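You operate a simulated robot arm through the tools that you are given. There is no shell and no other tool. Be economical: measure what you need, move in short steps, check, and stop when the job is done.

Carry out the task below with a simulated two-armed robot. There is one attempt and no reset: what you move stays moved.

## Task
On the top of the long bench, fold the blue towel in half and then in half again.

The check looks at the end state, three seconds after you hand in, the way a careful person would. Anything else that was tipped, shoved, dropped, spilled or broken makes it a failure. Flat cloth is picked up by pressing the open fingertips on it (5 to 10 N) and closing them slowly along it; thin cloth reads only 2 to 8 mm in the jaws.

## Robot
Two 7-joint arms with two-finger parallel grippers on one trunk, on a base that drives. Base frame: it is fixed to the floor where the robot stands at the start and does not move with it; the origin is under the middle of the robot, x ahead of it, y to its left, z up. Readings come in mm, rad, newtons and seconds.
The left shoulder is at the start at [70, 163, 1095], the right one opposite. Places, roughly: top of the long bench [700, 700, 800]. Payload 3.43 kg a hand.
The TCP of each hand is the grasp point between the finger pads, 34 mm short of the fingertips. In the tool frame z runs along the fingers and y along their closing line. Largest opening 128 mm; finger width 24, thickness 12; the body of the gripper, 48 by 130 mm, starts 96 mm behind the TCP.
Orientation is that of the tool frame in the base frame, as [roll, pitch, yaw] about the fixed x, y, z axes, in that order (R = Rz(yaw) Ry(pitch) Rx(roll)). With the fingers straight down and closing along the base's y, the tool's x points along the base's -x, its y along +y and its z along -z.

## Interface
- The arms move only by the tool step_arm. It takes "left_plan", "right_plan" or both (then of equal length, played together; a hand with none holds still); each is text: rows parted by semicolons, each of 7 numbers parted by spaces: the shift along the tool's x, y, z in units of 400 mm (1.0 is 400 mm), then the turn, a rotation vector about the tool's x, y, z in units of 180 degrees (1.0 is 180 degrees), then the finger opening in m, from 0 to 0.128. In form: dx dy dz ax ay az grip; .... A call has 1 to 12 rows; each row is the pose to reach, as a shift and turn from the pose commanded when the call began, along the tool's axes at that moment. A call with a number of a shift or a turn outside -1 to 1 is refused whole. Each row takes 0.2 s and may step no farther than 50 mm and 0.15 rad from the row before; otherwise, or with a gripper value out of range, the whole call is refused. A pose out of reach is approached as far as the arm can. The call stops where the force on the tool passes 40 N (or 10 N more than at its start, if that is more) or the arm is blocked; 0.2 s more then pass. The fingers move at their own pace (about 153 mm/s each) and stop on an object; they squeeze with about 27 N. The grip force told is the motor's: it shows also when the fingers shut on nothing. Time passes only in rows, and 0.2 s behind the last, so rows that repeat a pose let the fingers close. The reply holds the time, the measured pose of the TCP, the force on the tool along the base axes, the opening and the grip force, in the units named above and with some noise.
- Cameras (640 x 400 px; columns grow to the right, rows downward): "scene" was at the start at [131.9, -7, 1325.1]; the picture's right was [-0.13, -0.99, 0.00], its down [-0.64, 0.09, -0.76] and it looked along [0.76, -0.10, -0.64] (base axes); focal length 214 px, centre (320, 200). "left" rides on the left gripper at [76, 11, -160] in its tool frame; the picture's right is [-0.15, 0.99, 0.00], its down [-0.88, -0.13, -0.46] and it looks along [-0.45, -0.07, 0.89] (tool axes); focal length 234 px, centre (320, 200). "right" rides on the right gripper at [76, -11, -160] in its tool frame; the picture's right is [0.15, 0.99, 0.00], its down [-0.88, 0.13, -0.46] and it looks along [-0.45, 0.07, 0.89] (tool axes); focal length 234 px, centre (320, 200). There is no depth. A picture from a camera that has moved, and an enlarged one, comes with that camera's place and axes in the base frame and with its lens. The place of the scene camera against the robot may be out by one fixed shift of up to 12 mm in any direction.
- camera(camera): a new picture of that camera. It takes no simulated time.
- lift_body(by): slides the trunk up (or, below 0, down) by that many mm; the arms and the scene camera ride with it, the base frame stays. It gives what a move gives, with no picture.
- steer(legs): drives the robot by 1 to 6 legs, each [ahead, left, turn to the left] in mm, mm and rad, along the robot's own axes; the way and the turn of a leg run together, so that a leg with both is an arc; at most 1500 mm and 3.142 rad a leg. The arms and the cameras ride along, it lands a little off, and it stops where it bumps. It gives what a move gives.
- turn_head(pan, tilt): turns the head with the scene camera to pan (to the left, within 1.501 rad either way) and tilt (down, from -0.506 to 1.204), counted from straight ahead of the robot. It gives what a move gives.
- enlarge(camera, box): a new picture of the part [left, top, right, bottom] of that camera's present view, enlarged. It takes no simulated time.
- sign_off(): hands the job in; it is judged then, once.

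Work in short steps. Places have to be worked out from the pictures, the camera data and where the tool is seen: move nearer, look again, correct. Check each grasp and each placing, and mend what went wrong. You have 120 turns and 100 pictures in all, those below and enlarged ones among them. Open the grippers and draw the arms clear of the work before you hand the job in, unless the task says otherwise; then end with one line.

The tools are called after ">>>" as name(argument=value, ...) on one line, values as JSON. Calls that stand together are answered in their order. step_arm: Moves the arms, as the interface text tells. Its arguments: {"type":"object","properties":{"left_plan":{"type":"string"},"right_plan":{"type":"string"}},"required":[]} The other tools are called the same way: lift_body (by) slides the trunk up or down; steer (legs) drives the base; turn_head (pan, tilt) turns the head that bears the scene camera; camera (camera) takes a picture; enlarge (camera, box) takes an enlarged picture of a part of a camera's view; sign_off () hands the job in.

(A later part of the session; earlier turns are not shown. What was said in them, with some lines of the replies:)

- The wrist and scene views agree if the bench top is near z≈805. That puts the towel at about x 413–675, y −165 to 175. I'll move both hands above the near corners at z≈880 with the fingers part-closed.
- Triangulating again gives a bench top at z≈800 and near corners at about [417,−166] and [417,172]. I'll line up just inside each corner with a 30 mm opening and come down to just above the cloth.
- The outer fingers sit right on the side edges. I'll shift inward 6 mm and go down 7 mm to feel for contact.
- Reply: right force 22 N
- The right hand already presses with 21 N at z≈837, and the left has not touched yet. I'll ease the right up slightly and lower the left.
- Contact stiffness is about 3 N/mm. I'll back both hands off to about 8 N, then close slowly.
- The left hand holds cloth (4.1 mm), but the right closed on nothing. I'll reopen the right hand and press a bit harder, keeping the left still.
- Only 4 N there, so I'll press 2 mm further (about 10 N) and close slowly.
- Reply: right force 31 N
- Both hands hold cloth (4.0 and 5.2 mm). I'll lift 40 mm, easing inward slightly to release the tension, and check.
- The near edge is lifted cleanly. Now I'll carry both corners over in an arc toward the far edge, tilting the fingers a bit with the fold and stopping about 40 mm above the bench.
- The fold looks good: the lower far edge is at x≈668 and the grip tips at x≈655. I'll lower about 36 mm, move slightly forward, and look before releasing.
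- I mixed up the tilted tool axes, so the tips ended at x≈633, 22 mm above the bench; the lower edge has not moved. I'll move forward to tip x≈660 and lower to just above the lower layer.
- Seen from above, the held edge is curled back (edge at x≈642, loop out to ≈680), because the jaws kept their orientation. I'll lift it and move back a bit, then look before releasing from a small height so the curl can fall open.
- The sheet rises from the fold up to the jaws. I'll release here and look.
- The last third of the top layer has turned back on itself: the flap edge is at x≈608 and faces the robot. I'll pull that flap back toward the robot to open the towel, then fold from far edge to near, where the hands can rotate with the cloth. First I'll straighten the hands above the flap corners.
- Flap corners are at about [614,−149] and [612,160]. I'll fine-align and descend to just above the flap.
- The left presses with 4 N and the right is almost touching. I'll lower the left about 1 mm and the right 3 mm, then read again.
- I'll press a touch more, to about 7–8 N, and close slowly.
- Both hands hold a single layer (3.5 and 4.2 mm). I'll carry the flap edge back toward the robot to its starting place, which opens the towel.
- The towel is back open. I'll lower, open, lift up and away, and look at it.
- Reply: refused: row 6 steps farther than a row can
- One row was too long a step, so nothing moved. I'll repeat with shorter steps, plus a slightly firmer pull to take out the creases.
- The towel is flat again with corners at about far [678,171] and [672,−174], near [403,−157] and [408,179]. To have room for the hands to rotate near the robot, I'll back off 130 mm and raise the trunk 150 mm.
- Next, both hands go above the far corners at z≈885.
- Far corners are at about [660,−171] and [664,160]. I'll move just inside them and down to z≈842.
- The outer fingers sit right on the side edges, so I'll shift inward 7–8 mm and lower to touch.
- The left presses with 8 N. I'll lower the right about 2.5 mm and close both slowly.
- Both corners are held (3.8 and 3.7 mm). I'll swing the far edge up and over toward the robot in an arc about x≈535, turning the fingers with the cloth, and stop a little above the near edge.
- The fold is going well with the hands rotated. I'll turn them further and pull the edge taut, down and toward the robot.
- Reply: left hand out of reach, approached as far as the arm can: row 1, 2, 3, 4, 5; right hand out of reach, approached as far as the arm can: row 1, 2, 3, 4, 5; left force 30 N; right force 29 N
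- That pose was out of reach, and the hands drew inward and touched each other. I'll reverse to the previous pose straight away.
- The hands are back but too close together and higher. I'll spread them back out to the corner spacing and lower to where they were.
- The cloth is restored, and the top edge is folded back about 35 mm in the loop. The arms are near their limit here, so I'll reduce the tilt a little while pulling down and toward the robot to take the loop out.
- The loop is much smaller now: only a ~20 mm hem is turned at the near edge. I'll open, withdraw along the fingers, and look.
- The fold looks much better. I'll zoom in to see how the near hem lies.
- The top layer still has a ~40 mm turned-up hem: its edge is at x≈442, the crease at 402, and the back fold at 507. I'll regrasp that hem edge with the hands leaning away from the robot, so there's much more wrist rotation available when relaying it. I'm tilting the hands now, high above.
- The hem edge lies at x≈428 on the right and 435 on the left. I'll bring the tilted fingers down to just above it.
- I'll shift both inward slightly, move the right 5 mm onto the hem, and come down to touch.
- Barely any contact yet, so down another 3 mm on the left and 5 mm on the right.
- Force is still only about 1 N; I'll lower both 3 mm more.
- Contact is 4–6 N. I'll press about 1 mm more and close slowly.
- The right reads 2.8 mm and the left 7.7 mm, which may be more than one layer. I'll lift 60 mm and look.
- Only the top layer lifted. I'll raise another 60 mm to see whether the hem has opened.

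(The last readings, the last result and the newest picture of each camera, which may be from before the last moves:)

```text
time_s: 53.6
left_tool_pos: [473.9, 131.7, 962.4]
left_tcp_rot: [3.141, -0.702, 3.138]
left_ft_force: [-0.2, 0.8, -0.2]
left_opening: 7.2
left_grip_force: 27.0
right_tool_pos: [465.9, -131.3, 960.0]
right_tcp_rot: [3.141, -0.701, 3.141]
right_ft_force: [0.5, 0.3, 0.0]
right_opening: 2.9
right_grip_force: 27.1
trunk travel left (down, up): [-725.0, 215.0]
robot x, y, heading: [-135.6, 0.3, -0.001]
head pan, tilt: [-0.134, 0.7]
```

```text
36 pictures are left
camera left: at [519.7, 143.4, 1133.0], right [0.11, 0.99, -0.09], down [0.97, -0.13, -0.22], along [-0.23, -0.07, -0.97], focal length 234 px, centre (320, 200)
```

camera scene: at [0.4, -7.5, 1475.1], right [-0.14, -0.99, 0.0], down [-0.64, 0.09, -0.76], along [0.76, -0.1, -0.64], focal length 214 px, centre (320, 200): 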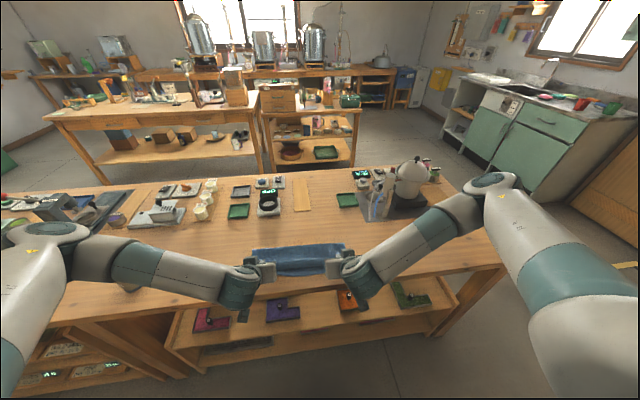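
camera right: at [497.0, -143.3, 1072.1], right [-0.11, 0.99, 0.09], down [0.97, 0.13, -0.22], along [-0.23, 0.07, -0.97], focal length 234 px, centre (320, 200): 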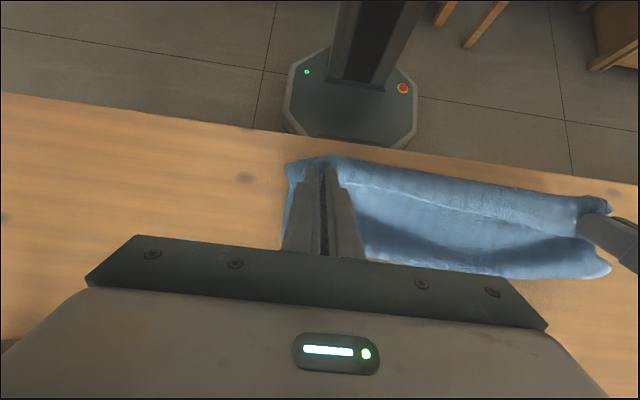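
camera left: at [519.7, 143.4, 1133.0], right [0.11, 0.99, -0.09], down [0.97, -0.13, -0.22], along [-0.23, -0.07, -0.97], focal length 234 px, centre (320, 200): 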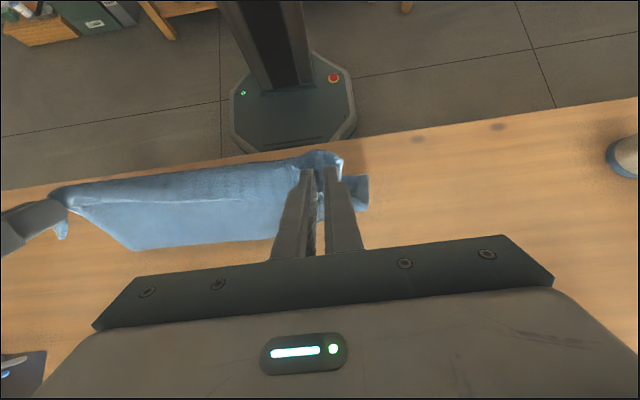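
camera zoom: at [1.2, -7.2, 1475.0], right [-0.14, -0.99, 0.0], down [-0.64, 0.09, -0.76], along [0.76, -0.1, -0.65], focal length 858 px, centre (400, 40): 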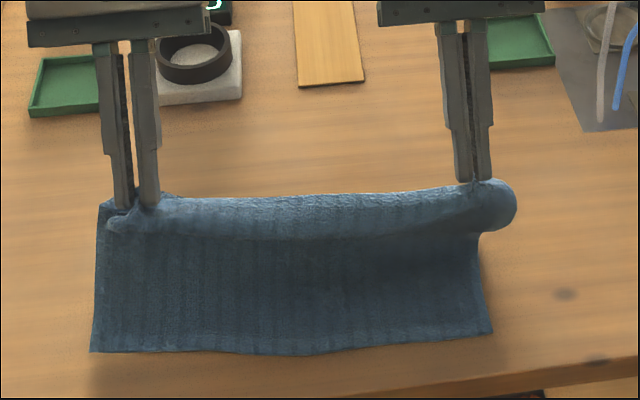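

The sheet hangs from the jaws with a small forward loop. I'll now rotate the hands in place toward the robot, so the cloth leaves the jaws downward.

>>> step_arm(left_plan="0.0057 0 0.011 0 -0.043 0 0; 0.0113 0 0.022 0 -0.086 0 0; 0.017 0 0.033 0 -0.129 0 0; 0.0226 0 0.044 0 -0.172 0 0; 0.0283 0 0.055 0 -0.215 0 0; 0.034 0 0.066 0 -0.258 0 0; 0.0396 0 0.077 0 -0.301 0 0; 0.0453 0 0.088 0 -0.344 0 0; 0.0509 0 0.099 0 -0.387 0 0; 0.0566 0 0.11 0 -0.43 0 0; 0.0566 0 0.11 0 -0.43 0 0", right_plan="0.0057 0 0.011 0 -0.043 0 0; 0.0113 0 0.022 0 -0.086 0 0; 0.017 0 0.033 0 -0.129 0 0; 0.0226 0 0.044 0 -0.172 0 0; 0.0283 0 0.055 0 -0.215 0 0; 0.034 0 0.066 0 -0.258 0 0; 0.0396 0 0.077 0 -0.301 0 0; 0.0453 0 0.088 0 -0.344 0 0; 0.0509 0 0.099 0 -0.387 0 0; 0.0566 0 0.11 0 -0.43 0 0; 0.0566 0 0.11 0 -0.43 0 0")

>>> enlarge(camera="scene", box=[220, 190, 380, 290])

>>> camera(camera="left")

```text
time_s: 56.0
left_tool_pos: [428.9, 128.8, 940.9]
left_tcp_rot: [3.141, 0.653, 3.141]
left_ft_force: [-0.2, -0.9, 0.8]
left_opening: 6.8
left_grip_force: 27.0
right_tool_pos: [422.4, -134.1, 941.4]
right_tcp_rot: [3.139, 0.651, 3.14]
right_ft_force: [0.4, 0.9, -0.3]
right_opening: 2.6
right_grip_force: 27.2
trunk travel left (down, up): [-725.0, 215.0]
robot x, y, heading: [-129.5, 2.8, -0.005]
head pan, tilt: [-0.134, 0.7]
```

```text
4.00 times, centred on (300, 240) of scene
camera zoom: at [0.9, -7.2, 1475.1], right [-0.14, -0.99, 0.0], down [-0.64, 0.09, -0.76], along [0.76, -0.1, -0.65], focal length 858 px, centre (400, 40)
```

zoom: 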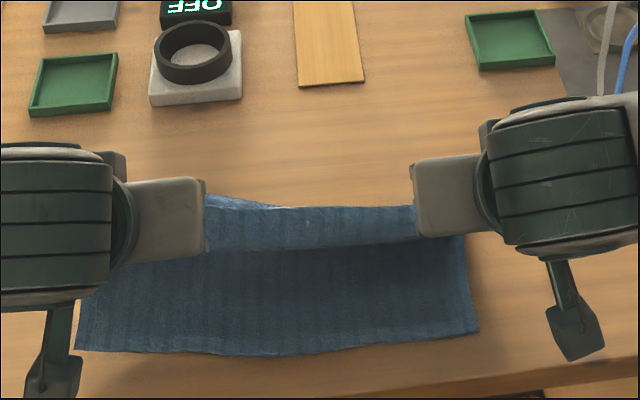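

```text
34 pictures are left
camera left: at [272.0, 141.1, 1020.9], right [0.12, 0.99, 0.09], down [0.42, -0.13, 0.9], along [0.9, -0.07, -0.43], focal length 234 px, centre (320, 200)
```

left: 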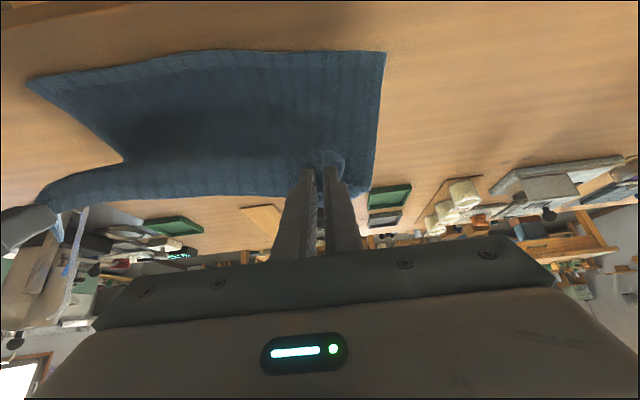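

The sheet now hangs straight from the jaws. I'll lay it down toward the near edge, first to about 50 mm above the bench.

>>> step_arm(left_plan="0.0508 0 0.022 0 0.005 0 0; 0.1017 0 0.044 0 0.01 0 0; 0.1525 0 0.066 0 0.016 0 0; 0.1525 0 0.066 0 0.016 0 0", right_plan="0.0508 0 0.022 0 0.005 0 0; 0.1017 0 0.044 0 0.01 0 0; 0.1525 0 0.066 0 0.016 0 0; 0.1525 0 0.066 0 0.016 0 0")

>>> enlarge(camera="scene", box=[220, 210, 380, 310])

>>> camera(camera="left")

```text
time_s: 57.0
left_tool_pos: [396.0, 128.7, 881.7]
left_tcp_rot: [-3.14, 0.6, -3.14]
left_ft_force: [-0.1, 0.9, 0.0]
left_opening: 6.9
left_grip_force: 27.1
right_tool_pos: [390.3, -132.8, 883.2]
right_tcp_rot: [-3.141, 0.601, 3.141]
right_ft_force: [-0.2, 0.6, -0.1]
right_opening: 2.9
right_grip_force: 27.3
trunk travel left (down, up): [-725.0, 215.0]
robot x, y, heading: [-129.5, -0.1, 0.0]
head pan, tilt: [-0.134, 0.7]
```

```text
4.00 times, centred on (300, 260) of scene
camera zoom: at [0.6, -7.1, 1475.1], right [-0.14, -0.99, 0.0], down [-0.64, 0.09, -0.76], along [0.76, -0.1, -0.64], focal length 858 px, centre (400, -40)
```

zoom: 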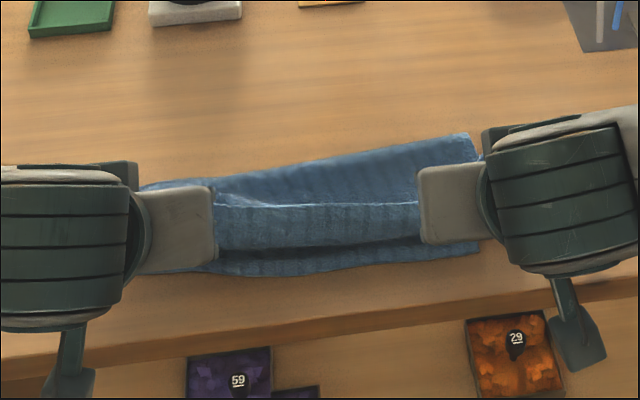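

```text
32 pictures are left
camera left: at [243.5, 141.7, 971.7], right [0.12, 0.99, 0.08], down [0.47, -0.13, 0.87], along [0.87, -0.07, -0.48], focal length 234 px, centre (320, 200)
```

left: 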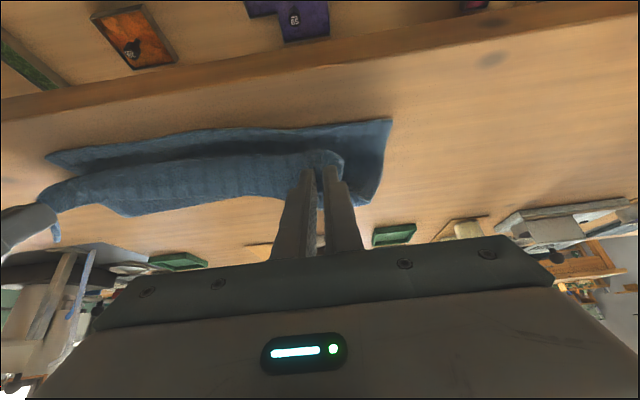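

The sheet still bellies forward under the jaws. I'll lower and pull taut toward the robot.

>>> step_arm(left_plan="0.03 0 0.03 0 0.005 0 0; 0.055 0 0.052 0 0.01 0 0; 0.078 0 0.057 0 0.016 0 0; 0.078 0 0.057 0 0.016 0 0", right_plan="0.03 0 0.03 0 0.005 0 0; 0.055 0 0.052 0 0.01 0 0; 0.078 0 0.057 0 0.016 0 0; 0.078 0 0.057 0 0.016 0 0")

>>> enlarge(camera="scene", box=[220, 210, 380, 310])

```text
time_s: 58.0
left_tool_pos: [383.2, 127.8, 845.3]
left_tcp_rot: [3.14, 0.551, -3.14]
left_ft_force: [0.0, -0.7, 0.8]
left_opening: 6.9
left_grip_force: 27.0
right_tool_pos: [375.5, -133.7, 846.9]
right_tcp_rot: [-3.141, 0.549, 3.139]
right_ft_force: [-0.2, 0.6, 1.1]
right_opening: 3.0
right_grip_force: 27.0
trunk travel left (down, up): [-725.0, 215.0]
robot x, y, heading: [-130.1, 0.4, -0.001]
head pan, tilt: [-0.134, 0.7]
```

```text
4.00 times, centred on (300, 260) of scene
camera zoom: at [0.5, -7.1, 1475.2], right [-0.14, -0.99, 0.0], down [-0.64, 0.09, -0.76], along [0.76, -0.1, -0.64], focal length 858 px, centre (400, -40)
```

zoom: 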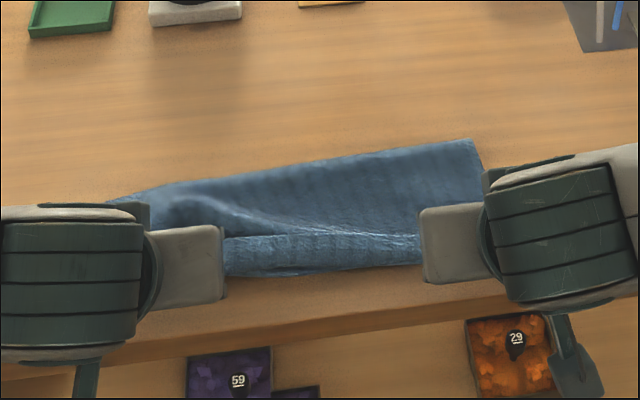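

No tension builds, and the left side is pinched deeper so it skews. I'll release both here, draw back up and look.

>>> step_arm(left_plan="0 0 0 0 0 0 0.02; 0 0 0 0 0 0 0.03; 0 0 -0.05 0 0 0 0.03; -0.04 0 -0.12 0 0 0 0.03; -0.08 0.05 -0.19 0 0 0 0.03; -0.12 0.12 -0.25 0 0 0 0.03", right_plan="0 0 0 0 0 0 0.02; 0 0 0 0 0 0 0.03; 0 0 -0.05 0 0 0 0.03; -0.04 0 -0.12 0 0 0 0.03; -0.08 -0.05 -0.19 0 0 0 0.03; -0.12 -0.12 -0.25 0 0 0 0.03")

>>> enlarge(camera="scene", box=[220, 210, 380, 310])

```text
time_s: 59.4
left_tool_pos: [369.2, 179.8, 955.6]
left_tcp_rot: [-3.141, 0.552, 3.14]
left_ft_force: [-0.7, -0.8, -1.1]
left_opening: 29.9
left_grip_force: 0.0
right_tool_pos: [363.1, -183.8, 956.3]
right_tcp_rot: [-3.141, 0.554, 3.141]
right_ft_force: [0.0, 0.1, -0.3]
right_opening: 29.9
right_grip_force: 0.1
trunk travel left (down, up): [-725.0, 215.0]
robot x, y, heading: [-133.4, 0.2, -0.008]
head pan, tilt: [-0.134, 0.7]
```

```text
4.00 times, centred on (300, 260) of scene
camera zoom: at [-1.7, -6.9, 1475.3], right [-0.14, -0.99, 0.0], down [-0.64, 0.09, -0.77], along [0.76, -0.1, -0.64], focal length 858 px, centre (400, -40)
```

zoom: 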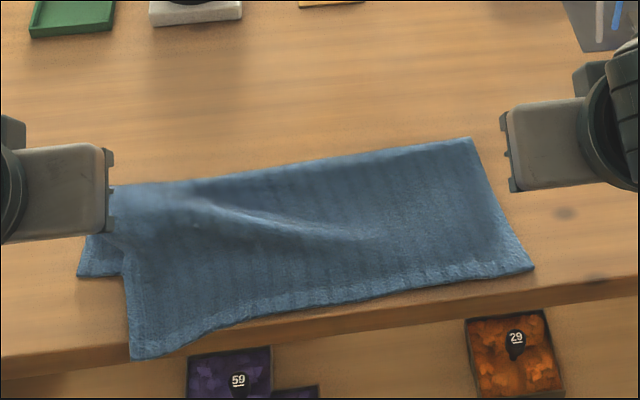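

The hem has opened: the top layer now lies flat. Its edge overshoots the lower layer, by about 75 mm on the left and some on the right. I'll check more closely with the wrist views.

>>> camera(camera="left")

>>> camera(camera="right")

```text
29 pictures are left
camera left: at [221.3, 190.5, 1052.5], right [0.13, 0.99, 0.08], down [0.51, -0.13, 0.85], along [0.85, -0.07, -0.52], focal length 234 px, centre (320, 200)
```

left: 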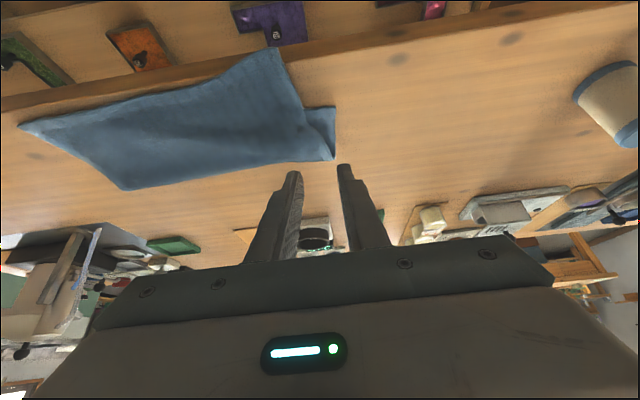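

```text
28 pictures are left
camera right: at [216.9, -192.3, 1051.7], right [-0.12, 0.99, -0.08], down [0.51, 0.13, 0.85], along [0.85, 0.07, -0.52], focal length 234 px, centre (320, 200)
```

right: 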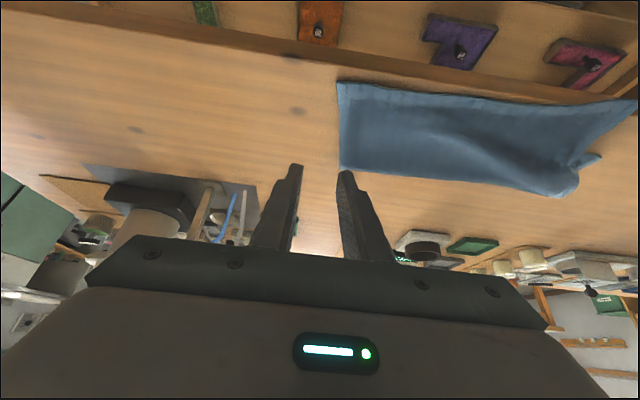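

Estimates: top corners at L(334,153), R(369,−171), lower near-left corner (413,204), back fold x≈512. I'll regrasp the top corners with vertical fingers, lift, shift the slack toward the fold, and set the edge down flush. No flip is needed this time. First I'll position above.

>>> step_arm(left_plan="0.0243 -0.0313 0.0371 0 0.044 0 0.03; 0.0485 -0.0625 0.0743 0 0.088 0 0.03; 0.0728 -0.0938 0.1114 0 0.132 0 0.03; 0.097 -0.125 0.1485 0 0.1757 0 0.03; 0.097 -0.125 0.1485 0 0.1757 0 0.03", right_plan="0.0132 0.0244 0.044 0 0.044 0 0.03; 0.0263 0.0488 0.088 0 0.088 0 0.03; 0.0395 0.0731 0.132 0 0.132 0 0.03; 0.0526 0.0975 0.176 0 0.1757 0 0.03; 0.0526 0.0975 0.176 0 0.1757 0 0.03")

>>> camera(camera="left")

>>> camera(camera="right")

```text
time_s: 60.6
left_tool_pos: [366.8, 127.6, 886.7]
left_tcp_rot: [3.141, -0.001, 3.141]
left_ft_force: [-1.0, -1.2, 0.2]
left_opening: 29.9
left_grip_force: 0.1
right_tool_pos: [381.2, -144.2, 886.4]
right_tcp_rot: [3.14, -0.003, 3.14]
right_ft_force: [0.1, 0.9, 0.1]
right_opening: 29.8
right_grip_force: 0.0
trunk travel left (down, up): [-725.0, 215.0]
robot x, y, heading: [-130.0, 3.0, -0.003]
head pan, tilt: [-0.134, 0.7]
```

```text
27 pictures are left
camera left: at [292.6, 139.7, 1045.5], right [0.15, 0.99, 0.0], down [0.88, -0.13, 0.45], along [0.45, -0.07, -0.89], focal length 234 px, centre (320, 200)
```

left: 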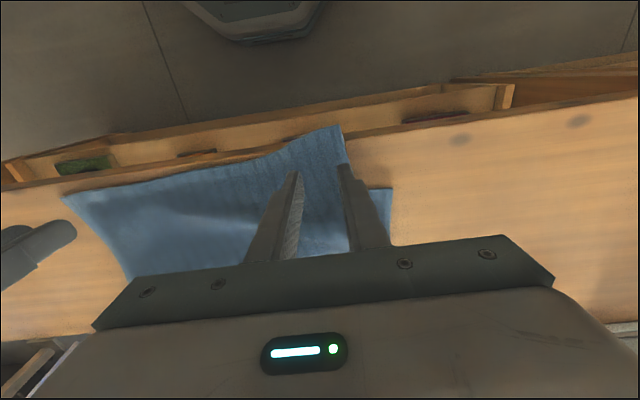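

```text
26 pictures are left
camera right: at [308.0, -154.2, 1046.4], right [-0.14, 0.99, 0.0], down [0.88, 0.13, 0.45], along [0.45, 0.07, -0.89], focal length 234 px, centre (320, 200)
```

right: 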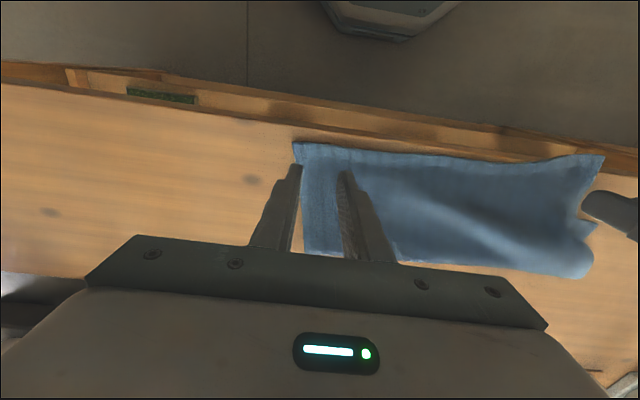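

The geometry is confirmed. I'll shift slightly inward and descend to about the contact height.

>>> step_arm(left_plan="0 -0.02 0.05 0 0 0 0.03; 0 -0.02 0.1 0 0 0 0.03; 0 -0.02 0.121 0 0 0 0.03; 0 -0.02 0.121 0 0 0 0.03", right_plan="0 0.015 0.05 0 0 0 0.03; 0 0.015 0.1 0 0 0 0.03; 0 0.015 0.114 0 0 0 0.03; 0 0.015 0.114 0 0 0 0.03")

```text
time_s: 61.6
left_tool_pos: [369.5, 119.9, 839.1]
left_tcp_rot: [3.141, -0.001, 3.141]
left_ft_force: [0.4, -0.1, 2.2]
left_opening: 29.9
left_grip_force: 0.0
right_tool_pos: [381.4, -135.8, 842.3]
right_tcp_rot: [3.14, -0.003, 3.139]
right_ft_force: [-0.4, 0.0, 1.1]
right_opening: 29.9
right_grip_force: 0.0
trunk travel left (down, up): [-725.0, 215.0]
robot x, y, heading: [-132.2, 3.2, -0.004]
head pan, tilt: [-0.134, 0.7]
```

Light contact on both. I'll lower about 2 mm more for 7–8 N and close slowly.

>>> step_arm(left_plan="0 0 0.0055 0 0 0 0.03; 0 0 0.0055 0 0 0 0.026; 0 0 0.0055 0 0 0 0.022; 0 0 0.0055 0 0 0 0.018; 0 0 0.0055 0 0 0 0.014; 0 0 0.0055 0 0 0 0.01; 0 0 0.0055 0 0 0 0.006; 0 0 0.0055 0 0 0 0.003; 0 0 0.0055 0 0 0 0; 0 0 0.0055 0 0 0 0", right_plan="0 0 0.0055 0 0 0 0.03; 0 0 0.0055 0 0 0 0.026; 0 0 0.0055 0 0 0 0.022; 0 0 0.0055 0 0 0 0.018; 0 0 0.0055 0 0 0 0.014; 0 0 0.0055 0 0 0 0.01; 0 0 0.0055 0 0 0 0.006; 0 0 0.0055 0 0 0 0.003; 0 0 0.0055 0 0 0 0; 0 0 0.0055 0 0 0 0")

```text
time_s: 63.8
left_tool_pos: [368.5, 118.6, 836.6]
left_tcp_rot: [3.141, 0.0, 3.14]
left_ft_force: [0.0, 0.6, 18.9]
left_opening: 4.0
left_grip_force: 27.0
right_tool_pos: [382.3, -137.3, 838.4]
right_tcp_rot: [-3.141, 0.001, 3.141]
right_ft_force: [0.0, 1.4, 2.9]
right_opening: 0.0
right_grip_force: 26.9
trunk travel left (down, up): [-725.0, 215.0]
robot x, y, heading: [-132.2, -4.5, -0.005]
head pan, tilt: [-0.134, 0.7]
```

The left holds (4.0 mm) but the right slipped. I'll reopen the right, press further, and read.

>>> step_arm(right_plan="0 0 -0.01 0 0 0 0.03; 0 0 -0.01 0 0 0 0.03; 0 0 0.004 0 0 0 0.03; 0 0 0.004 0 0 0 0.03")

```text
time_s: 64.8
left_tool_pos: [367.5, 119.3, 836.3]
left_tcp_rot: [3.141, 0.001, -3.141]
left_ft_force: [3.5, -0.3, 15.3]
left_opening: 3.9
left_grip_force: 26.7
right_tool_pos: [381.8, -136.5, 837.6]
right_tcp_rot: [3.139, 0.002, 3.14]
right_ft_force: [-1.9, -1.6, 13.5]
right_opening: 29.8
right_grip_force: 0.0
trunk travel left (down, up): [-725.0, 215.0]
robot x, y, heading: [-126.4, -0.8, 0.0]
head pan, tilt: [-0.134, 0.7]
```

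The right now presses with 13 N, so I'll close it slowly there.

>>> step_arm(right_plan="0 0 0 0 0 0 0.027; 0 0 0 0 0 0 0.024; 0 0 0 0 0 0 0.021; 0 0 0 0 0 0 0.018; 0 0 0 0 0 0 0.015; 0 0 0 0 0 0 0.012; 0 0 0 0 0 0 0.009; 0 0 0 0 0 0 0.006; 0 0 0 0 0 0 0.003; 0 0 0 0 0 0 0; 0 0 0 0 0 0 0")

```text
time_s: 67.2
left_tool_pos: [367.5, 119.2, 837.1]
left_tcp_rot: [-3.14, 0.0, 3.139]
left_ft_force: [3.1, -3.8, 13.3]
left_opening: 3.8
left_grip_force: 27.1
right_tool_pos: [381.8, -137.1, 837.4]
right_tcp_rot: [-3.141, 0.002, 3.138]
right_ft_force: [0.7, 5.8, 20.9]
right_opening: 4.1
right_grip_force: 26.7
trunk travel left (down, up): [-725.0, 215.0]
robot x, y, heading: [-132.8, 2.1, -0.004]
head pan, tilt: [-0.134, 0.7]
```

Both hold (3.8 and 4.1 mm). I'll lift up and over toward the fold, shifting slightly left, then look at the lower layer.

>>> step_arm(left_plan="-0.03 0.01 -0.09 0 0 0 0; -0.1 0.03 -0.17 0 0 0 0; -0.19 0.05 -0.23 0 0 0 0; -0.28 0.075 -0.258 0 0 0 0; -0.28 0.075 -0.258 0 0 0 0", right_plan="-0.03 0.01 -0.09 0 0 0 0; -0.09 0.025 -0.17 0 0 0 0; -0.17 0.04 -0.23 0 0 0 0; -0.245 0.05 -0.258 0 0 0 0; -0.245 0.05 -0.258 0 0 0 0")

>>> enlarge(camera="scene", box=[220, 195, 380, 295])

```text
time_s: 68.4
left_tool_pos: [484.7, 148.0, 938.6]
left_tcp_rot: [3.141, -0.002, 3.141]
left_ft_force: [-0.4, -0.6, -0.1]
left_opening: 3.9
left_grip_force: 26.4
right_tool_pos: [482.0, -114.9, 940.8]
right_tcp_rot: [3.141, -0.003, 3.14]
right_ft_force: [-1.2, -0.2, 0.2]
right_opening: 3.8
right_grip_force: 27.3
trunk travel left (down, up): [-725.0, 215.0]
robot x, y, heading: [-130.8, 0.7, -0.002]
head pan, tilt: [-0.134, 0.7]
```

```text
4.00 times, centred on (300, 245) of scene
camera zoom: at [-0.3, -7.4, 1475.2], right [-0.14, -0.99, 0.0], down [-0.64, 0.09, -0.76], along [0.76, -0.1, -0.64], focal length 858 px, centre (400, 20)
```

zoom: 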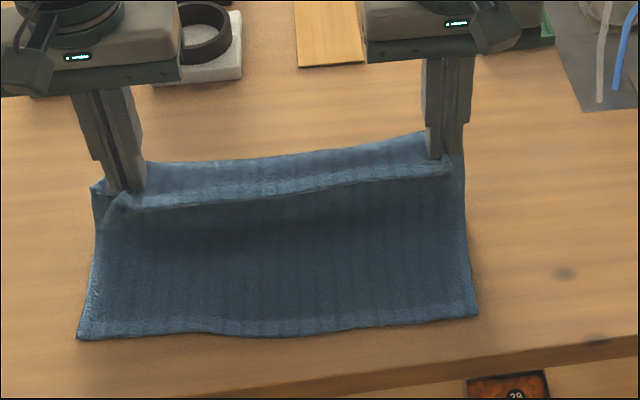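

The lower near corners are about L(414,205), R(388,−135). I'll swing the edge past the fold so the fold line moves back, then return and lower so the top corners land on the lower ones.

>>> step_arm(left_plan="-0.1 0 0.0125 0 0 0 0; -0.1875 0 0.0875 0 0 0 0; -0.1875 0 0.0875 0 0 0 0; -0.1125 0.0125 0.025 0 0 0 0; -0.0375 0.025 0.0375 0 0 0 0; 0.025 0.0375 0.1 0 0 0 0; 0.075 0.0475 0.1625 0 0 0 0; 0.0925 0.0475 0.2125 0 0 0 0; 0.0925 0.0475 0.2125 0 0 0 0", right_plan="-0.1 0 0.0125 0 0 0 0; -0.1875 0 0.0875 0 0 0 0; -0.1875 0 0.0875 0 0 0 0; -0.1 0.01 0.025 0 0 0 0; 0 0.02 0.025 0 0 0 0; 0.0875 0.03 0.075 0 0 0 0; 0.1625 0.03 0.15 0 0 0 0; 0.2025 0.03 0.2125 0 0 0 0; 0.2025 0.03 0.2125 0 0 0 0")

>>> enlarge(camera="scene", box=[220, 195, 380, 295])

```text
time_s: 70.4
left_tool_pos: [443.3, 166.9, 855.0]
left_tcp_rot: [-3.14, -0.002, 3.14]
left_ft_force: [-1.2, -13.2, 0.3]
left_opening: 3.8
left_grip_force: 27.7
right_tool_pos: [398.1, -107.2, 855.7]
right_tcp_rot: [3.141, -0.002, 3.141]
right_ft_force: [3.5, 13.1, 0.6]
right_opening: 4.2
right_grip_force: 26.9
trunk travel left (down, up): [-725.0, 215.0]
robot x, y, heading: [-130.3, 1.0, -0.004]
head pan, tilt: [-0.134, 0.7]
```

```text
4.00 times, centred on (300, 245) of scene
camera zoom: at [0.2, -6.9, 1475.2], right [-0.14, -0.99, 0.0], down [-0.64, 0.09, -0.76], along [0.76, -0.1, -0.64], focal length 858 px, centre (400, 20)
```

zoom: 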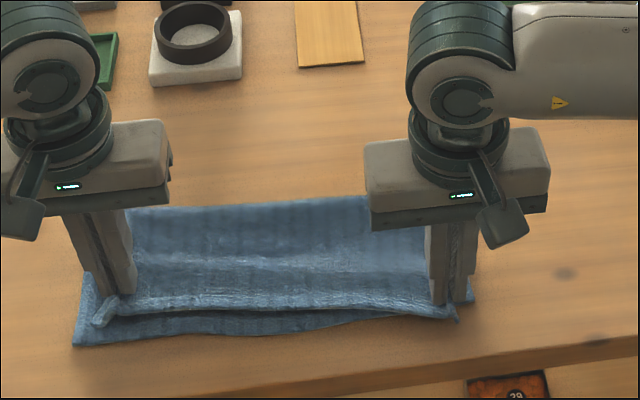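

The back fold is now at x≈540, which is the middle. I'll nudge the left 15 mm and the right 5 mm toward the robot while lowering, then release and lift straight up.

>>> step_arm(left_plan="0.03 0 0.015 0 0 0 0; 0.0375 0 0.032 0 0 0 0; 0.0375 0 0.032 0 0 0 0.02; 0.0375 0 0.032 0 0 0 0.035; 0.0375 0 -0.02 0 0 0 0.035; 0.0375 0 -0.12 0 0 0 0.035; 0.0375 0.08 -0.2 0 0 0 0.035; 0.0375 0.18 -0.24 0 0 0 0.035", right_plan="0.0075 0 0.015 0 0 0 0; 0.0125 0 0.032 0 0 0 0; 0.0125 0 0.032 0 0 0 0.02; 0.0125 0 0.032 0 0 0 0.035; 0.0125 0 -0.02 0 0 0 0.035; 0.0125 0 -0.12 0 0 0 0.035; 0.0125 -0.08 -0.2 0 0 0 0.035; 0.0125 -0.18 -0.24 0 0 0 0.035")

>>> enlarge(camera="scene", box=[220, 195, 380, 295])

```text
time_s: 72.2
left_tool_pos: [428.7, 241.5, 949.2]
left_tcp_rot: [3.141, -0.003, 3.139]
left_ft_force: [-0.4, -0.1, -0.7]
left_opening: 34.6
left_grip_force: 0.0
right_tool_pos: [393.0, -175.9, 955.5]
right_tcp_rot: [3.141, 0.001, 3.14]
right_ft_force: [0.2, 0.4, -0.4]
right_opening: 35.0
right_grip_force: 0.0
trunk travel left (down, up): [-725.0, 215.0]
robot x, y, heading: [-130.5, 3.0, 0.003]
head pan, tilt: [-0.134, 0.7]
```

```text
4.00 times, centred on (300, 245) of scene
camera zoom: at [-1.2, -7.5, 1475.3], right [-0.14, -0.99, 0.0], down [-0.64, 0.09, -0.77], along [0.76, -0.1, -0.64], focal length 858 px, centre (400, 20)
```

zoom: 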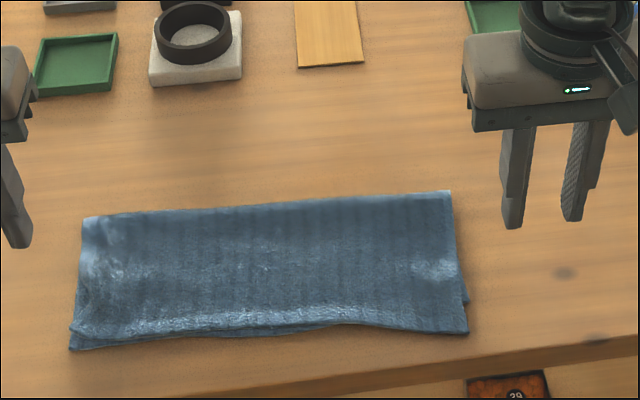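

The first fold is now neat: both layers flush, about 340 × 135 mm, y −130 to 210. For the second fold I'll use the left hand alone, closing along y to pinch both layers at the middle of the right short edge (x≈448, y≈−128), then turn it over to the left. First the right hand clears away and the left moves over.

>>> step_arm(left_plan="-0.006 -0.105 0.015 0 0 0 0.044; -0.012 -0.21 0.03 0 0 0 0.044; -0.018 -0.315 0.045 0 0 0 0.044; -0.024 -0.42 0.06 0 0 0 0.044; -0.03 -0.525 0.075 0 0 0 0.044; -0.036 -0.63 0.09 0 0 0 0.044; -0.042 -0.735 0.105 0 0 0 0.044; -0.048 -0.841 0.1225 0 0 0 0.044; -0.048 -0.841 0.1225 0 0 0 0.044", right_plan="0 -0.09 -0.06 0 0 0 0.03; 0 -0.18 -0.12 0 0 0 0.03; 0 -0.27 -0.18 0 0 0 0.03; 0 -0.36 -0.24 0 0 0 0.03; 0 -0.42 -0.26 0 0 0 0.03; 0 -0.42 -0.26 0 0 0 0.03; 0 -0.42 -0.26 0 0 0 0.03; 0 -0.42 -0.26 0 0 0 0.03; 0 -0.42 -0.26 0 0 0 0.03")

>>> camera(camera="left")

```text
time_s: 74.2
left_tool_pos: [451.0, -94.5, 899.6]
left_tcp_rot: [-3.14, -0.003, -3.141]
left_ft_force: [-0.2, 0.2, -0.3]
left_opening: 43.8
left_grip_force: 0.1
right_tool_pos: [393.8, -344.1, 1053.0]
right_tcp_rot: [3.141, -0.001, 3.138]
right_ft_force: [0.1, 0.3, 0.0]
right_opening: 30.1
right_grip_force: 0.2
trunk travel left (down, up): [-725.0, 215.0]
robot x, y, heading: [-129.9, 2.3, -0.003]
head pan, tilt: [-0.134, 0.7]
```

```text
22 pictures are left
camera left: at [376.3, -82.4, 1058.9], right [0.15, 0.99, 0.0], down [0.88, -0.13, 0.45], along [0.45, -0.07, -0.89], focal length 234 px, centre (320, 200)
```

left: 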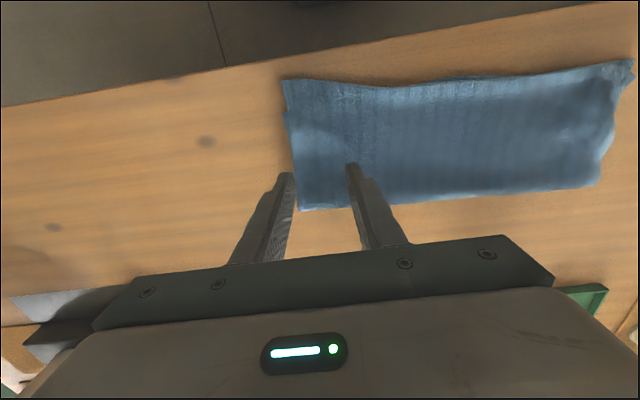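

The right edge middle is at (442,−125) and the left edge middle at (468,214). I'll align the left hand and descend to near contact.

>>> step_arm(left_plan="0.0225 0.009 0.05 0 0 0 0.044; 0.0225 0.009 0.1 0 0 0 0.044; 0.0225 0.009 0.142 0 0 0 0.044; 0.0225 0.009 0.142 0 0 0 0.044")

```text
time_s: 75.2
left_tool_pos: [439.1, -92.7, 844.6]
left_tcp_rot: [3.141, -0.002, 3.139]
left_ft_force: [0.4, -0.1, 0.1]
left_opening: 44.1
left_grip_force: 0.0
right_tool_pos: [394.3, -345.8, 1054.3]
right_tcp_rot: [3.141, -0.003, 3.14]
right_ft_force: [-0.2, 0.6, -0.6]
right_opening: 30.1
right_grip_force: 0.0
trunk travel left (down, up): [-725.0, 215.0]
robot x, y, heading: [-130.1, -0.4, -0.003]
head pan, tilt: [-0.134, 0.7]
```

No contact yet, so I'll go down 5 mm in small steps.

>>> step_arm(left_plan="0 0 0.005 0 0 0 0.044; 0 0 0.01 0 0 0 0.044; 0 0 0.0125 0 0 0 0.044; 0 0 0.0125 0 0 0 0.044")

```text
time_s: 76.2
left_tool_pos: [440.3, -91.9, 839.7]
left_tcp_rot: [-3.14, -0.001, 3.14]
left_ft_force: [0.7, -1.1, 13.9]
left_opening: 43.6
left_grip_force: 0.1
right_tool_pos: [392.7, -346.4, 1053.9]
right_tcp_rot: [-3.142, 0.001, 3.14]
right_ft_force: [0.5, 0.5, 0.5]
right_opening: 29.8
right_grip_force: 0.1
trunk travel left (down, up): [-725.0, 215.0]
robot x, y, heading: [-133.0, -2.6, 0.0]
head pan, tilt: [-0.134, 0.7]
```

The press is 14 N, which should help take both layers. I'll close slowly here.

>>> step_arm(left_plan="0 0 0 0 0 0 0.04; 0 0 0 0 0 0 0.036; 0 0 0 0 0 0 0.032; 0 0 0 0 0 0 0.028; 0 0 0 0 0 0 0.024; 0 0 0 0 0 0 0.02; 0 0 0 0 0 0 0.016; 0 0 0 0 0 0 0.012; 0 0 0 0 0 0 0.008; 0 0 0 0 0 0 0.004; 0 0 0 0 0 0 0; 0 0 0 0 0 0 0")

>>> camera(camera="left")

```text
time_s: 78.8
left_tool_pos: [438.6, -91.8, 839.2]
left_tcp_rot: [3.141, 0.0, 3.138]
left_ft_force: [0.1, 0.2, 20.3]
left_opening: 9.1
left_grip_force: 27.2
right_tool_pos: [392.3, -344.0, 1054.8]
right_tcp_rot: [3.141, 0.0, 3.14]
right_ft_force: [0.2, 0.2, 0.4]
right_opening: 29.9
right_grip_force: 0.1
trunk travel left (down, up): [-725.0, 215.0]
robot x, y, heading: [-133.5, -3.6, -0.001]
head pan, tilt: [-0.134, 0.7]
```

```text
21 pictures are left
camera left: at [363.0, -79.7, 998.4], right [0.15, 0.99, 0.0], down [0.88, -0.13, 0.46], along [0.45, -0.07, -0.89], focal length 234 px, centre (320, 200)
```

left: 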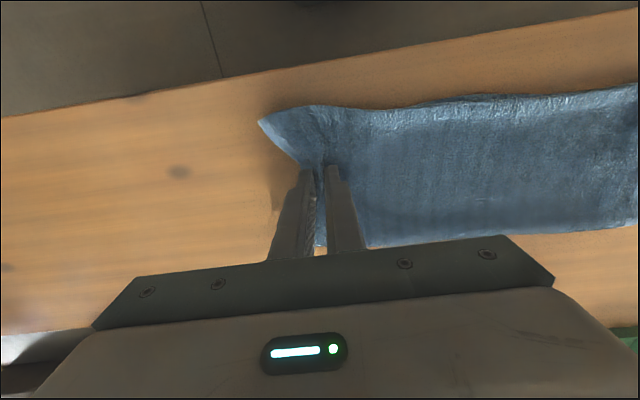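

The opening is 9.1 mm, so both layers are in the jaws. I'll lift 60 mm and check.

>>> step_arm(left_plan="0 0.01 -0.05 0 0 0 0; 0 0.03 -0.1 0 0 0 0; 0 0.06 -0.15 0 0 0 0; 0 0.06 -0.15 0 0 0 0")

>>> enlarge(camera="scene", box=[220, 195, 380, 295])

```text
time_s: 79.8
left_tool_pos: [436.7, -70.3, 898.6]
left_tcp_rot: [3.141, -0.001, -3.141]
left_ft_force: [-0.1, -0.6, -0.6]
left_opening: 8.5
left_grip_force: 26.7
right_tool_pos: [394.8, -345.7, 1053.7]
right_tcp_rot: [3.141, -0.003, 3.14]
right_ft_force: [0.5, 0.2, -0.9]
right_opening: 29.9
right_grip_force: 0.1
trunk travel left (down, up): [-725.0, 215.0]
robot x, y, heading: [-131.4, -0.0, 0.001]
head pan, tilt: [-0.134, 0.7]
```

```text
4.00 times, centred on (300, 245) of scene
camera zoom: at [0.6, -7.6, 1475.1], right [-0.14, -0.99, 0.0], down [-0.64, 0.09, -0.76], along [0.76, -0.1, -0.64], focal length 858 px, centre (400, 20)
```

zoom: 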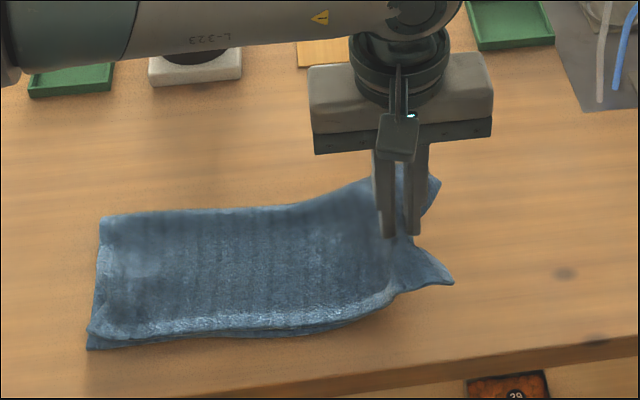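

Both layers came up together. I'll carry the edge over to the left in an arc about the fold line (y≈41), leaning the fingers with the cloth, and stop about 25 mm above.

>>> step_arm(left_plan="-0.006 0.0625 -0.0125 0 0 0 0; -0.012 0.1575 -0.0625 0.0318 0 0 0; -0.018 0.255 -0.095 0.0637 0 0 0; -0.024 0.35 -0.0925 0.0955 0 0 0; -0.03 0.441 -0.0625 0.127 0 0 0; -0.036 0.5115 -0.0075 0.159 0 0 0; -0.042 0.561 0.051 0.191 0 0 0; -0.046 0.589 0.101 0.191 0 0 0; -0.046 0.589 0.101 0.191 0 0 0")

>>> enlarge(camera="scene", box=[220, 195, 380, 295])

```text
time_s: 81.8
left_tool_pos: [460.0, 166.4, 857.4]
left_tcp_rot: [-2.541, -0.002, -3.141]
left_ft_force: [1.0, -0.6, 0.7]
left_opening: 8.3
left_grip_force: 26.9
right_tool_pos: [392.8, -344.2, 1053.5]
right_tcp_rot: [3.141, -0.001, 3.14]
right_ft_force: [0.5, -0.2, -0.5]
right_opening: 30.0
right_grip_force: 0.0
trunk travel left (down, up): [-725.0, 215.0]
robot x, y, heading: [-130.0, -2.7, -0.003]
head pan, tilt: [-0.134, 0.7]
```

```text
4.00 times, centred on (300, 245) of scene
camera zoom: at [0.4, -7.3, 1475.2], right [-0.14, -0.99, 0.0], down [-0.64, 0.09, -0.76], along [0.76, -0.1, -0.64], focal length 858 px, centre (400, 20)
```

zoom: 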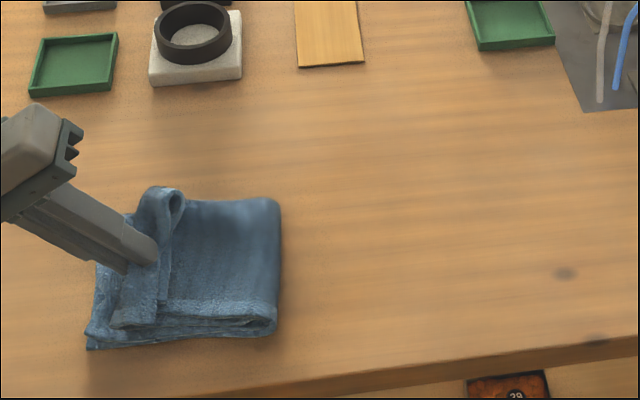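

The fold looks very good; only the pinched strip stands up at the jaws. I'll lean further and pull gently outward so the strip falls outward on release.

>>> step_arm(left_plan="0 0.016 -0.0065 0.032 0 0 0; 0 0.032 -0.013 0.064 0 0 0; 0 0.048 -0.0195 0.0955 0 0 0; 0 0.048 -0.0195 0.0955 0 0 0")

>>> enlarge(camera="scene", box=[220, 215, 316, 275])

```text
time_s: 82.8
left_tool_pos: [458.8, 187.5, 853.7]
left_tcp_rot: [-2.241, -0.002, 3.141]
left_ft_force: [0.0, 0.2, -1.1]
left_opening: 8.0
left_grip_force: 27.2
right_tool_pos: [393.5, -345.0, 1054.9]
right_tcp_rot: [-3.142, -0.002, 3.139]
right_ft_force: [-0.7, -0.3, 0.4]
right_opening: 30.2
right_grip_force: 0.1
trunk travel left (down, up): [-725.0, 215.0]
robot x, y, heading: [-130.8, 0.7, 0.003]
head pan, tilt: [-0.134, 0.7]
```

```text
6.67 times, centred on (268, 245) of scene
camera zoom: at [0.4, -7.5, 1475.1], right [-0.14, -0.99, 0.0], down [-0.64, 0.09, -0.76], along [0.76, -0.1, -0.64], focal length 1430 px, centre (667, -100)
```

zoom: 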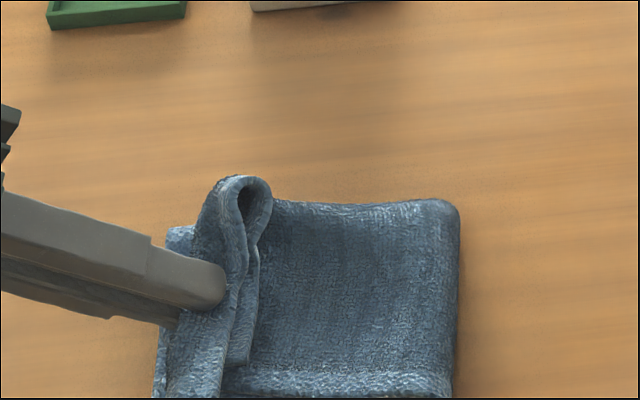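

The pinched strip drapes over on the inner side. I'll open here, withdraw along the fingers, and see how it settles.

>>> step_arm(left_plan="0 0 0 0 0 0 0.015; 0 0 0 0 0 0 0.025; 0 0 0 0 0 0 0.025; 0 -0.02 -0.06 0 0 0 0.025; 0 -0.06 -0.14 0 0 0 0.025; 0 -0.12 -0.22 0 0 0 0.025")

>>> enlarge(camera="scene", box=[220, 210, 332, 280])

```text
time_s: 84.2
left_tool_pos: [457.5, 225.5, 947.2]
left_tcp_rot: [-2.242, -0.002, 3.141]
left_ft_force: [0.4, 0.9, 0.1]
left_opening: 25.0
left_grip_force: 0.1
right_tool_pos: [394.5, -345.5, 1055.2]
right_tcp_rot: [-3.141, 0.0, 3.139]
right_ft_force: [-0.2, 0.8, 0.4]
right_opening: 29.7
right_grip_force: 0.0
trunk travel left (down, up): [-725.0, 215.0]
robot x, y, heading: [-130.7, 2.1, 0.002]
head pan, tilt: [-0.134, 0.7]
```

```text
5.71 times, centred on (276, 245) of scene
camera zoom: at [0.2, -7.5, 1475.1], right [-0.14, -0.99, 0.0], down [-0.64, 0.09, -0.76], along [0.76, -0.1, -0.64], focal length 1226 px, centre (571, -57)
```

zoom: 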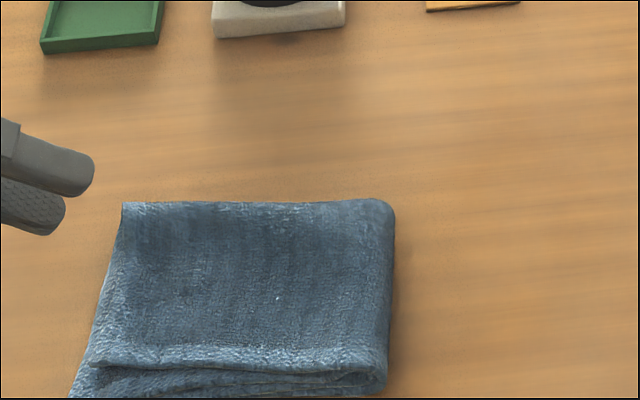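

It fell open flat, with the edges aligned. I'll check the whole result from the scene and the left wrist.

>>> enlarge(camera="scene", box=[216, 225, 328, 295])

>>> camera(camera="left")

```text
5.71 times, centred on (272, 260) of scene
camera zoom: at [0.2, -7.5, 1475.1], right [-0.14, -0.99, 0.0], down [-0.64, 0.09, -0.76], along [0.76, -0.1, -0.64], focal length 1226 px, centre (594, -143)
```

zoom: 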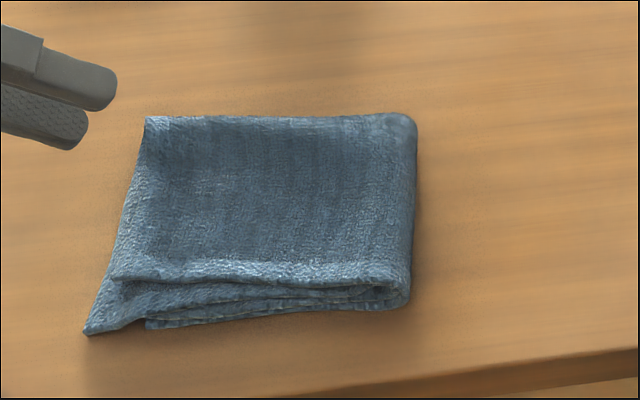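

```text
15 pictures are left
camera left: at [383.0, 358.7, 1037.4], right [0.15, 0.61, -0.78], down [0.88, 0.28, 0.38], along [0.45, -0.74, -0.5], focal length 234 px, centre (320, 200)
```

left: 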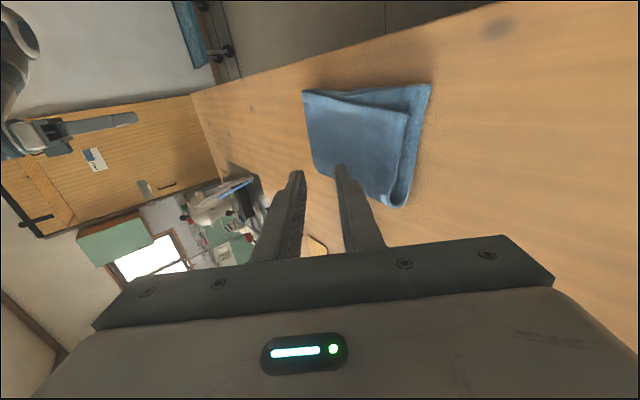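

The towel is folded in quarters, lying flat, with edges aligned to within about 20 mm and nothing else disturbed. I'll open the grippers and draw the left arm clear.

>>> step_arm(left_plan="0 0 -0.1 0 0 0 0.04; 0 0 -0.2 0 0 0 0.06; 0 0 -0.3 0 0 0 0.06; 0 0 -0.375 0 0 0 0.06; 0 0 -0.375 0 0 0 0.06")

>>> camera(camera="scene")

```text
time_s: 85.4
left_tool_pos: [457.6, 344.9, 1038.7]
left_tcp_rot: [-2.241, -0.002, 3.14]
left_ft_force: [-0.1, 0.2, 1.0]
left_opening: 60.0
left_grip_force: 0.0
right_tool_pos: [394.1, -345.2, 1053.8]
right_tcp_rot: [3.141, -0.002, 3.14]
right_ft_force: [-0.1, -0.3, -0.4]
right_opening: 30.1
right_grip_force: 0.0
trunk travel left (down, up): [-725.0, 215.0]
robot x, y, heading: [-127.4, 1.1, -0.003]
head pan, tilt: [-0.134, 0.7]
```

```text
14 pictures are left
camera scene: at [0.9, -7.5, 1475.1], right [-0.14, -0.99, 0.0], down [-0.64, 0.09, -0.76], along [0.76, -0.1, -0.65], focal length 214 px, centre (320, 200)
```

scene: 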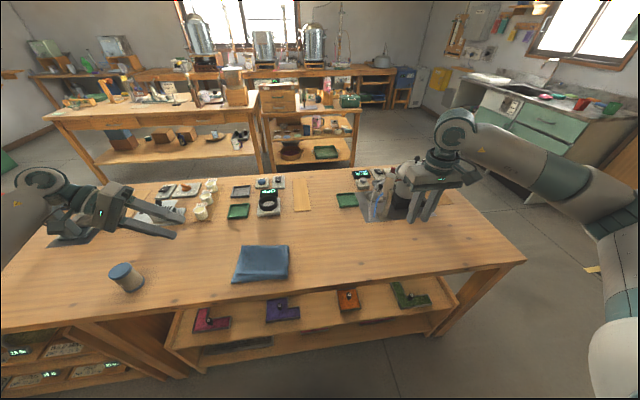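

The towel is quartered and at rest, the other items look undisturbed, and both arms are clear with the grippers open. I'm handing in.

>>> sign_off()

```text
The job is handed in.
```

The blue towel is folded in half and in half again on the long bench. Its layers line up to within about 20 mm, with the loosest corner at the near left, and nothing else appears to have moved.
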